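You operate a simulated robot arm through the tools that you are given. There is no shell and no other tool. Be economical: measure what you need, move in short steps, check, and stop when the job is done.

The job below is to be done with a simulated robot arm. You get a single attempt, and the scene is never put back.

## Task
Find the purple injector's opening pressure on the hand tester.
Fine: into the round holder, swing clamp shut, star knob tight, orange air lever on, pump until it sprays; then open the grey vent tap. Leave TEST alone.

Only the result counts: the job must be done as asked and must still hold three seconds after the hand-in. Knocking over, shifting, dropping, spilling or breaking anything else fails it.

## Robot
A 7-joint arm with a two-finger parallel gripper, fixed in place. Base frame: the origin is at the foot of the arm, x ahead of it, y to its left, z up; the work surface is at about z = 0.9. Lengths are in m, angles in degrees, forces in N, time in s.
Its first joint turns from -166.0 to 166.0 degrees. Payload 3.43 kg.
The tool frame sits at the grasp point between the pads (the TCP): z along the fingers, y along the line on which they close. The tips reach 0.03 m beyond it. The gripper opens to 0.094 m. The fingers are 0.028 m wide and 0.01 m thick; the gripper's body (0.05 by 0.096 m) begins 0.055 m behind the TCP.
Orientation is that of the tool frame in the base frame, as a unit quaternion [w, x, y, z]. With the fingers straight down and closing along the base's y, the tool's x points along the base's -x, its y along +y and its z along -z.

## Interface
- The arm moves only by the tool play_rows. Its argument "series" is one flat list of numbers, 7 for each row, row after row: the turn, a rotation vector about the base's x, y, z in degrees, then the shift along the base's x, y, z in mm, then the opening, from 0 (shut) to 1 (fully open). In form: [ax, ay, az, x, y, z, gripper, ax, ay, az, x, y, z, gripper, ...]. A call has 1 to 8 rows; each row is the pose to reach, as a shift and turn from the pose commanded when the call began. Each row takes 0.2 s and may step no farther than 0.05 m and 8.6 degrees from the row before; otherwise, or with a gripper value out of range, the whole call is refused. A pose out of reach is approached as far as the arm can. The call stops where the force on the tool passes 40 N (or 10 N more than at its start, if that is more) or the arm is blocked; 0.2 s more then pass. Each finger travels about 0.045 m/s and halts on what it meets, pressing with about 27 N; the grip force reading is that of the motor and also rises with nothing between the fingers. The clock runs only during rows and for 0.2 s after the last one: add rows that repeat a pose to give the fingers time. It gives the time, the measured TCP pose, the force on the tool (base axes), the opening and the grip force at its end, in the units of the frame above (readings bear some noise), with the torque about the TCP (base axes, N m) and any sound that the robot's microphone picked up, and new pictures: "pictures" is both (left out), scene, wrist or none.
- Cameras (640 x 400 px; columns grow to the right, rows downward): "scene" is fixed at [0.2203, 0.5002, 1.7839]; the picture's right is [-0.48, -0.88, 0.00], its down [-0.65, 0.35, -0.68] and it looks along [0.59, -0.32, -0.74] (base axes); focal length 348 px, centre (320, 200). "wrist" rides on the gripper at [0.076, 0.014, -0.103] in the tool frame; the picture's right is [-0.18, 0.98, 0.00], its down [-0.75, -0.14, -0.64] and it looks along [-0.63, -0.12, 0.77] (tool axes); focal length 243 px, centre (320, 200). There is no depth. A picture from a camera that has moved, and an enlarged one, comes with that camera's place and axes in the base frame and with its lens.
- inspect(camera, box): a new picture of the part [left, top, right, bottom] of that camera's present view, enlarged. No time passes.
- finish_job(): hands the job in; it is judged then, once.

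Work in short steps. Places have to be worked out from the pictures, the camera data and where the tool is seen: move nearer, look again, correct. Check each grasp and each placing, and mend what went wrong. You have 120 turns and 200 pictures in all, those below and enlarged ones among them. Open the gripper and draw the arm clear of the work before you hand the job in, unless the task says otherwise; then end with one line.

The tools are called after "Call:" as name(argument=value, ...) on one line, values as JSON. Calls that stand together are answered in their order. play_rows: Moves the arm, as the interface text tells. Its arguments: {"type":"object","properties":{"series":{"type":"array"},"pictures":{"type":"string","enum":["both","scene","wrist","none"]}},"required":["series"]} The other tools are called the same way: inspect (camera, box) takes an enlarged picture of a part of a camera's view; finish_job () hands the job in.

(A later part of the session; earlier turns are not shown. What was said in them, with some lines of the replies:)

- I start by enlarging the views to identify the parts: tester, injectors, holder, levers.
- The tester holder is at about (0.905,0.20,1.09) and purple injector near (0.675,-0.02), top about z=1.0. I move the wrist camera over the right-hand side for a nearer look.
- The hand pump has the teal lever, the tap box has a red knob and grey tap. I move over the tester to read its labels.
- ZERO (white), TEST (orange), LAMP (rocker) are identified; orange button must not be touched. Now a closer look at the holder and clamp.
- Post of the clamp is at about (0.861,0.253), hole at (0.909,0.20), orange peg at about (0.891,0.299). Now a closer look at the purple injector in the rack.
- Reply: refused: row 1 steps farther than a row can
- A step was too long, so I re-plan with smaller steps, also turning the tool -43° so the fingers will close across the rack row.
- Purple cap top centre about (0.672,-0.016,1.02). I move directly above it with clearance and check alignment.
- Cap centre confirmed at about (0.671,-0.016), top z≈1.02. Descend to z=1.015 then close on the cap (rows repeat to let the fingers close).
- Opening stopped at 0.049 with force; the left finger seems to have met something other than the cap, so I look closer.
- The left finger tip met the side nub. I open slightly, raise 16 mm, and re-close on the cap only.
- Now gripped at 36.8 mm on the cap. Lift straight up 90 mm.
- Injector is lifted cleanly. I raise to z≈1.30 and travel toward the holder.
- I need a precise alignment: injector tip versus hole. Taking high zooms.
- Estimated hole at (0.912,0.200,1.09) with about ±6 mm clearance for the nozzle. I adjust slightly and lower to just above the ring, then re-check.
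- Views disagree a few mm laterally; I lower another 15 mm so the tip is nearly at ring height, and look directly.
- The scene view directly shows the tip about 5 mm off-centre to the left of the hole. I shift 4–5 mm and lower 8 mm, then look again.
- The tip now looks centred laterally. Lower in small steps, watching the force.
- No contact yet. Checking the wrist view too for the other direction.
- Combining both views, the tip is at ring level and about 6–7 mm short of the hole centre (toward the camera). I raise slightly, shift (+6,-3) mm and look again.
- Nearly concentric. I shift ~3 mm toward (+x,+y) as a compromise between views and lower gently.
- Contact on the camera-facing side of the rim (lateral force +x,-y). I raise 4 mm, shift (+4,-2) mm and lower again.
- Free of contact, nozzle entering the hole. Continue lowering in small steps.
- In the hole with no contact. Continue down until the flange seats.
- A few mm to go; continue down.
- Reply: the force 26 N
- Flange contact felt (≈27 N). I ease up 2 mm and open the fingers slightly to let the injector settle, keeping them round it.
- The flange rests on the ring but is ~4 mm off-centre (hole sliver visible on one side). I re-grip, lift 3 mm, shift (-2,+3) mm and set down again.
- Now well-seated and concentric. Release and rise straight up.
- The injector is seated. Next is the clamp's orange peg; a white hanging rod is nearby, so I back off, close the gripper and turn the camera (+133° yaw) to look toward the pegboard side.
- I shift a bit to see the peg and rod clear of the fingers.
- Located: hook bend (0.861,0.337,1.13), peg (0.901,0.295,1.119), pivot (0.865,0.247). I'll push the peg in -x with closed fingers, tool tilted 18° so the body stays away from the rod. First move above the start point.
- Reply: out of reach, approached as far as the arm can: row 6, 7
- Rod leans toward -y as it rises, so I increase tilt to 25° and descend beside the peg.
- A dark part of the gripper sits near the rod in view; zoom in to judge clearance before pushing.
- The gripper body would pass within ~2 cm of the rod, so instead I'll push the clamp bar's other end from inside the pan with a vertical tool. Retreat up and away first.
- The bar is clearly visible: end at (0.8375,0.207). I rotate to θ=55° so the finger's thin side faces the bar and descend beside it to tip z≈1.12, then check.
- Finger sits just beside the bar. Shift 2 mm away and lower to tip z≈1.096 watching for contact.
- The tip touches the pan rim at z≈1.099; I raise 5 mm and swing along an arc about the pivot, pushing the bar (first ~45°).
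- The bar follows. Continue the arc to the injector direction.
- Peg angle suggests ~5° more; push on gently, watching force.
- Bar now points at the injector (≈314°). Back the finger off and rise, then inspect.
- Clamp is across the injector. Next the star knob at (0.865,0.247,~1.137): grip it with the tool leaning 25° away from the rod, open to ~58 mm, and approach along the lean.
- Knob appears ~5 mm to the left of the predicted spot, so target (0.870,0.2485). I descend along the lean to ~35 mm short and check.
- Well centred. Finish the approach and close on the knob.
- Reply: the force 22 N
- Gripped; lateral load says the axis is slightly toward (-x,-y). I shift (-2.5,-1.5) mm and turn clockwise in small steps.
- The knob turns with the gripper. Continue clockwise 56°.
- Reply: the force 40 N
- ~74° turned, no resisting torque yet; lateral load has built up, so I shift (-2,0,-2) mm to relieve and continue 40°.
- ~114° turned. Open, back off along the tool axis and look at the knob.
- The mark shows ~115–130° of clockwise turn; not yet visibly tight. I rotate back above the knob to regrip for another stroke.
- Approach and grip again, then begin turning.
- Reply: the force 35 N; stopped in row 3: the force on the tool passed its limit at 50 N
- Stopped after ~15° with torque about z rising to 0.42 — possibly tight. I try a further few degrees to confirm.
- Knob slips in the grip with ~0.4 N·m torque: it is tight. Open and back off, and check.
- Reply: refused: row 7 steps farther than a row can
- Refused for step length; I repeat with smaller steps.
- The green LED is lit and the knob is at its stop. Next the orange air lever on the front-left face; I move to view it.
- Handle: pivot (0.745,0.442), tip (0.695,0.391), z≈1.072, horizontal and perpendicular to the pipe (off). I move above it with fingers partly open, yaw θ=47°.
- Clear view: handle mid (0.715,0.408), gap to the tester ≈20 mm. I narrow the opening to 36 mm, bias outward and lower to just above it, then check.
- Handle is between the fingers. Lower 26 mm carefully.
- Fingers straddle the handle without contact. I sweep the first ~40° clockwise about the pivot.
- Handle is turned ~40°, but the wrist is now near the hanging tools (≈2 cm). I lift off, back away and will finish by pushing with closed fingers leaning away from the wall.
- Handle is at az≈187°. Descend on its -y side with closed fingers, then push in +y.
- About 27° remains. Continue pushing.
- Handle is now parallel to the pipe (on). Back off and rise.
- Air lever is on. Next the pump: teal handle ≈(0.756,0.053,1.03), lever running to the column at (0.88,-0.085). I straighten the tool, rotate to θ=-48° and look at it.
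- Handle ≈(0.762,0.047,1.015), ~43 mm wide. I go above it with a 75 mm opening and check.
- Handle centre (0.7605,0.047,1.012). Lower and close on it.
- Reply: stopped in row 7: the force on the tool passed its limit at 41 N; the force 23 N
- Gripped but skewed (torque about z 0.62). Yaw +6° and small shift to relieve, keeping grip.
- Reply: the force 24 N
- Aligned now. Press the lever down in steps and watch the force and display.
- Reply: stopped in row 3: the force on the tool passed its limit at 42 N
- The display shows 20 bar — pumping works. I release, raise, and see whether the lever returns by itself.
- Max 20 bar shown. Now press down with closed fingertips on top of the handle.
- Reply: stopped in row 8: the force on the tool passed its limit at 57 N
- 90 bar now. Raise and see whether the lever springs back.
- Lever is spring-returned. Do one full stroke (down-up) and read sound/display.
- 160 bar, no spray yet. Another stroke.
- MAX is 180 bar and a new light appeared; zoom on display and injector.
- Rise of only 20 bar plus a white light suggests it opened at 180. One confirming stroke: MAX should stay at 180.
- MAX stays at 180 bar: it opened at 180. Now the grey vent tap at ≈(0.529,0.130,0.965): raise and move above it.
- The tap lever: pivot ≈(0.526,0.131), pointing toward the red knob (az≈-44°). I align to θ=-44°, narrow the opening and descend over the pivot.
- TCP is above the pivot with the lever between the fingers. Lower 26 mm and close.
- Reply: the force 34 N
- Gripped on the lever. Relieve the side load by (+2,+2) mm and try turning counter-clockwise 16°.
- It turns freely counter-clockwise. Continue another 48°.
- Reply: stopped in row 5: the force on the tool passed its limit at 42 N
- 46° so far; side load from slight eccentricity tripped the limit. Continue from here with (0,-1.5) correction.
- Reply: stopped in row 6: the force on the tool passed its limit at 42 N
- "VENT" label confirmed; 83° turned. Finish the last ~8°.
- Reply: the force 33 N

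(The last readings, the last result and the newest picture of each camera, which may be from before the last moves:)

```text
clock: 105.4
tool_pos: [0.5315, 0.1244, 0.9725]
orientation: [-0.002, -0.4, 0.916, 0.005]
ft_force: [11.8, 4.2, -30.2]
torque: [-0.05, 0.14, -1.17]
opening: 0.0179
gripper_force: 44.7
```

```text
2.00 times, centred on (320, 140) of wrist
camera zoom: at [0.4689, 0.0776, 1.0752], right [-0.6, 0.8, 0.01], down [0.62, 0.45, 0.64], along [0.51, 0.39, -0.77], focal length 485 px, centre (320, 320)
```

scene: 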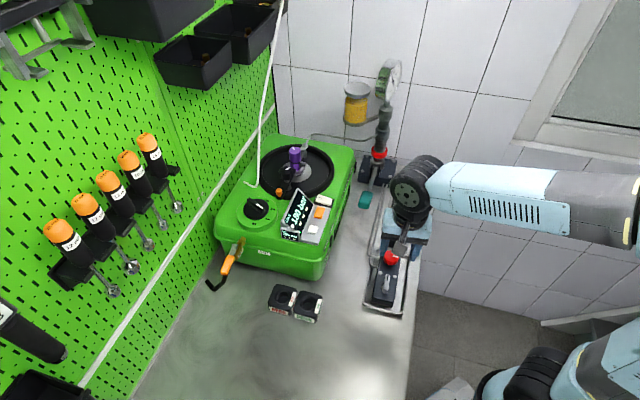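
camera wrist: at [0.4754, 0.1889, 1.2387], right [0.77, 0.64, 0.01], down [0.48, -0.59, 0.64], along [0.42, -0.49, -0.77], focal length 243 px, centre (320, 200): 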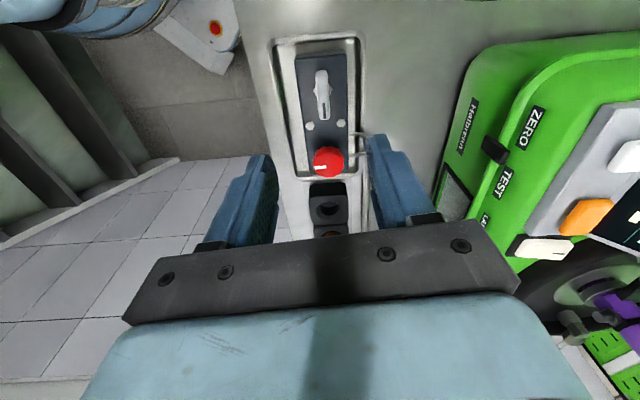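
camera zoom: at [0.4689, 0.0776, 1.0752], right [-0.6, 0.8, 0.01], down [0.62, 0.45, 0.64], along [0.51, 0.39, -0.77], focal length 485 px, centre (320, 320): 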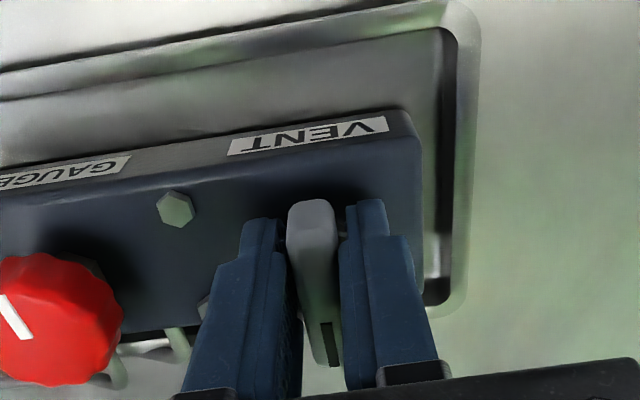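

Torque of 1.2 N·m shows the 90° stop: tap fully open. Release and rise.

Call:
play_rows(series=[0, 0, 0, 0, 0, 0, 0.35, 0, 0, 0, 0, 0, 0, 0.35, 0, 0, 0, 0, 0, 20, 0.35, 0, 0, 0, 0, 0, 55, 0.35, 0, 0, 0, 0, 0, 100, 0.35, 0, 0, 0, -10, 0, 145, 0.35, 0, 0, 0, -10, 0, 190, 0.35, 0, 0, 0, -10, 0, 230, 0.35])

Call:
inspect(camera="scene", box=[350, 220, 430, 320])

Call:
inspect(camera="scene", box=[200, 130, 340, 290])

Call:
inspect(camera="scene", box=[330, 40, 430, 220])

```text
clock: 107.2
tool_pos: [0.5218, 0.1257, 1.2043]
orientation: [-0.002, -0.401, 0.916, 0.004]
ft_force: [-0.7, 0.3, -0.1]
torque: [-0.03, 0.03, 0.01]
opening: 0.0329
gripper_force: 0.0
camera wrist: at [0.4588, 0.079, 1.3061], right [-0.6, 0.8, 0.01], down [0.62, 0.45, 0.64], along [0.51, 0.39, -0.77], focal length 243 px, centre (320, 200)
```

scene: 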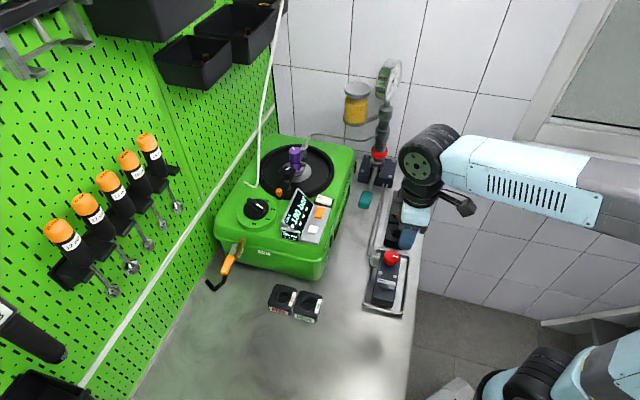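
wrist: 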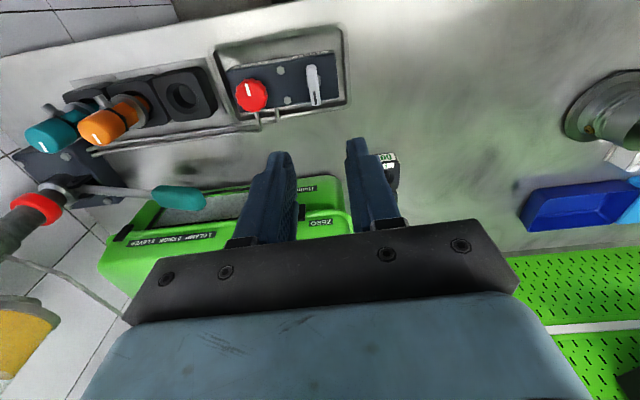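

```text
4.00 times, centred on (390, 270) of scene
camera zoom: at [0.2203, 0.5002, 1.7839], right [-0.48, -0.88, 0.0], down [-0.65, 0.35, -0.68], along [0.59, -0.32, -0.74], focal length 1394 px, centre (40, -80)
```

zoom: 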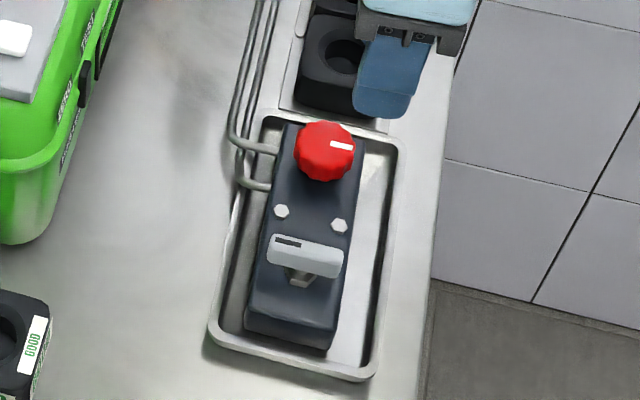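

```text
2.50 times, centred on (270, 210) of scene
camera zoom: at [0.2203, 0.5002, 1.7839], right [-0.48, -0.88, 0.0], down [-0.65, 0.35, -0.68], along [0.59, -0.32, -0.74], focal length 871 px, centre (445, 175)
```

zoom: 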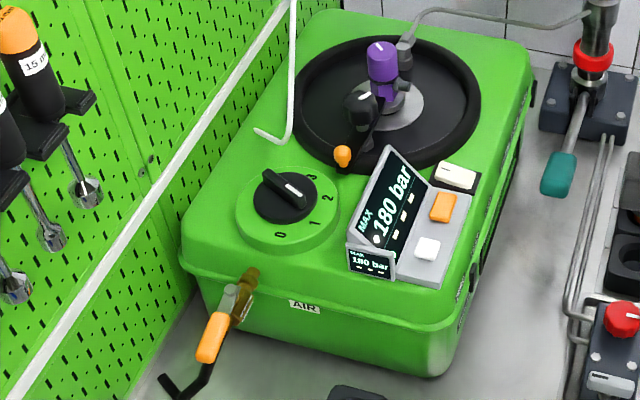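

```text
2.22 times, centred on (380, 130) of scene
camera zoom: at [0.2203, 0.5002, 1.7839], right [-0.48, -0.88, 0.0], down [-0.65, 0.35, -0.68], along [0.59, -0.32, -0.74], focal length 774 px, centre (187, 356)
```

zoom: 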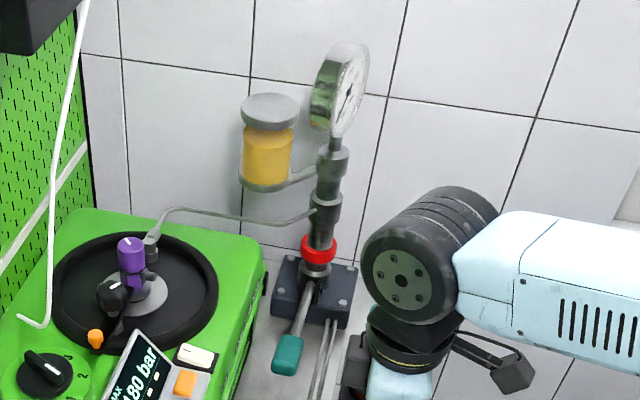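

Vent tap is turned across the box (open), MAX reads 180 bar, everything else is in place. Draw the arm a little further clear.

Call:
play_rows(series=[0, 0, 0, 0, 0, 40, 0.6, 0, 0, 0, 0, 0, 80, 0.6, 0, 0, 0, 0, 0, 120, 0.6, 0, 0, 0, 0, 0, 120, 0.6, 0, 0, 0, 0, 0, 120, 0.6], pictures="scene")

```text
clock: 108.4
tool_pos: [0.52, 0.1238, 1.3251]
orientation: [-0.001, -0.4, 0.916, 0.005]
ft_force: [0.0, 0.0, -0.1]
torque: [0.03, 0.01, 0.01]
opening: 0.0565
gripper_force: 0.1
```

scene: 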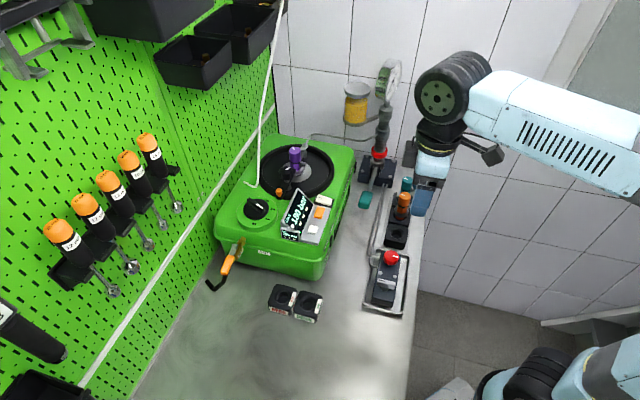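

The arm is clear and the gripper open; I hand the job in.

Call:
finish_job()

```text
The job is handed in.
```

The purple injector's opening pressure is 180 bar: the MAX reading stopped there and held through one extra confirming stroke. I saw no spray and the microphone picked up no sound. The injector is clamped in the round holder with the star knob tight, the orange air lever is on, the grey vent tap is open, and TEST was not touched.
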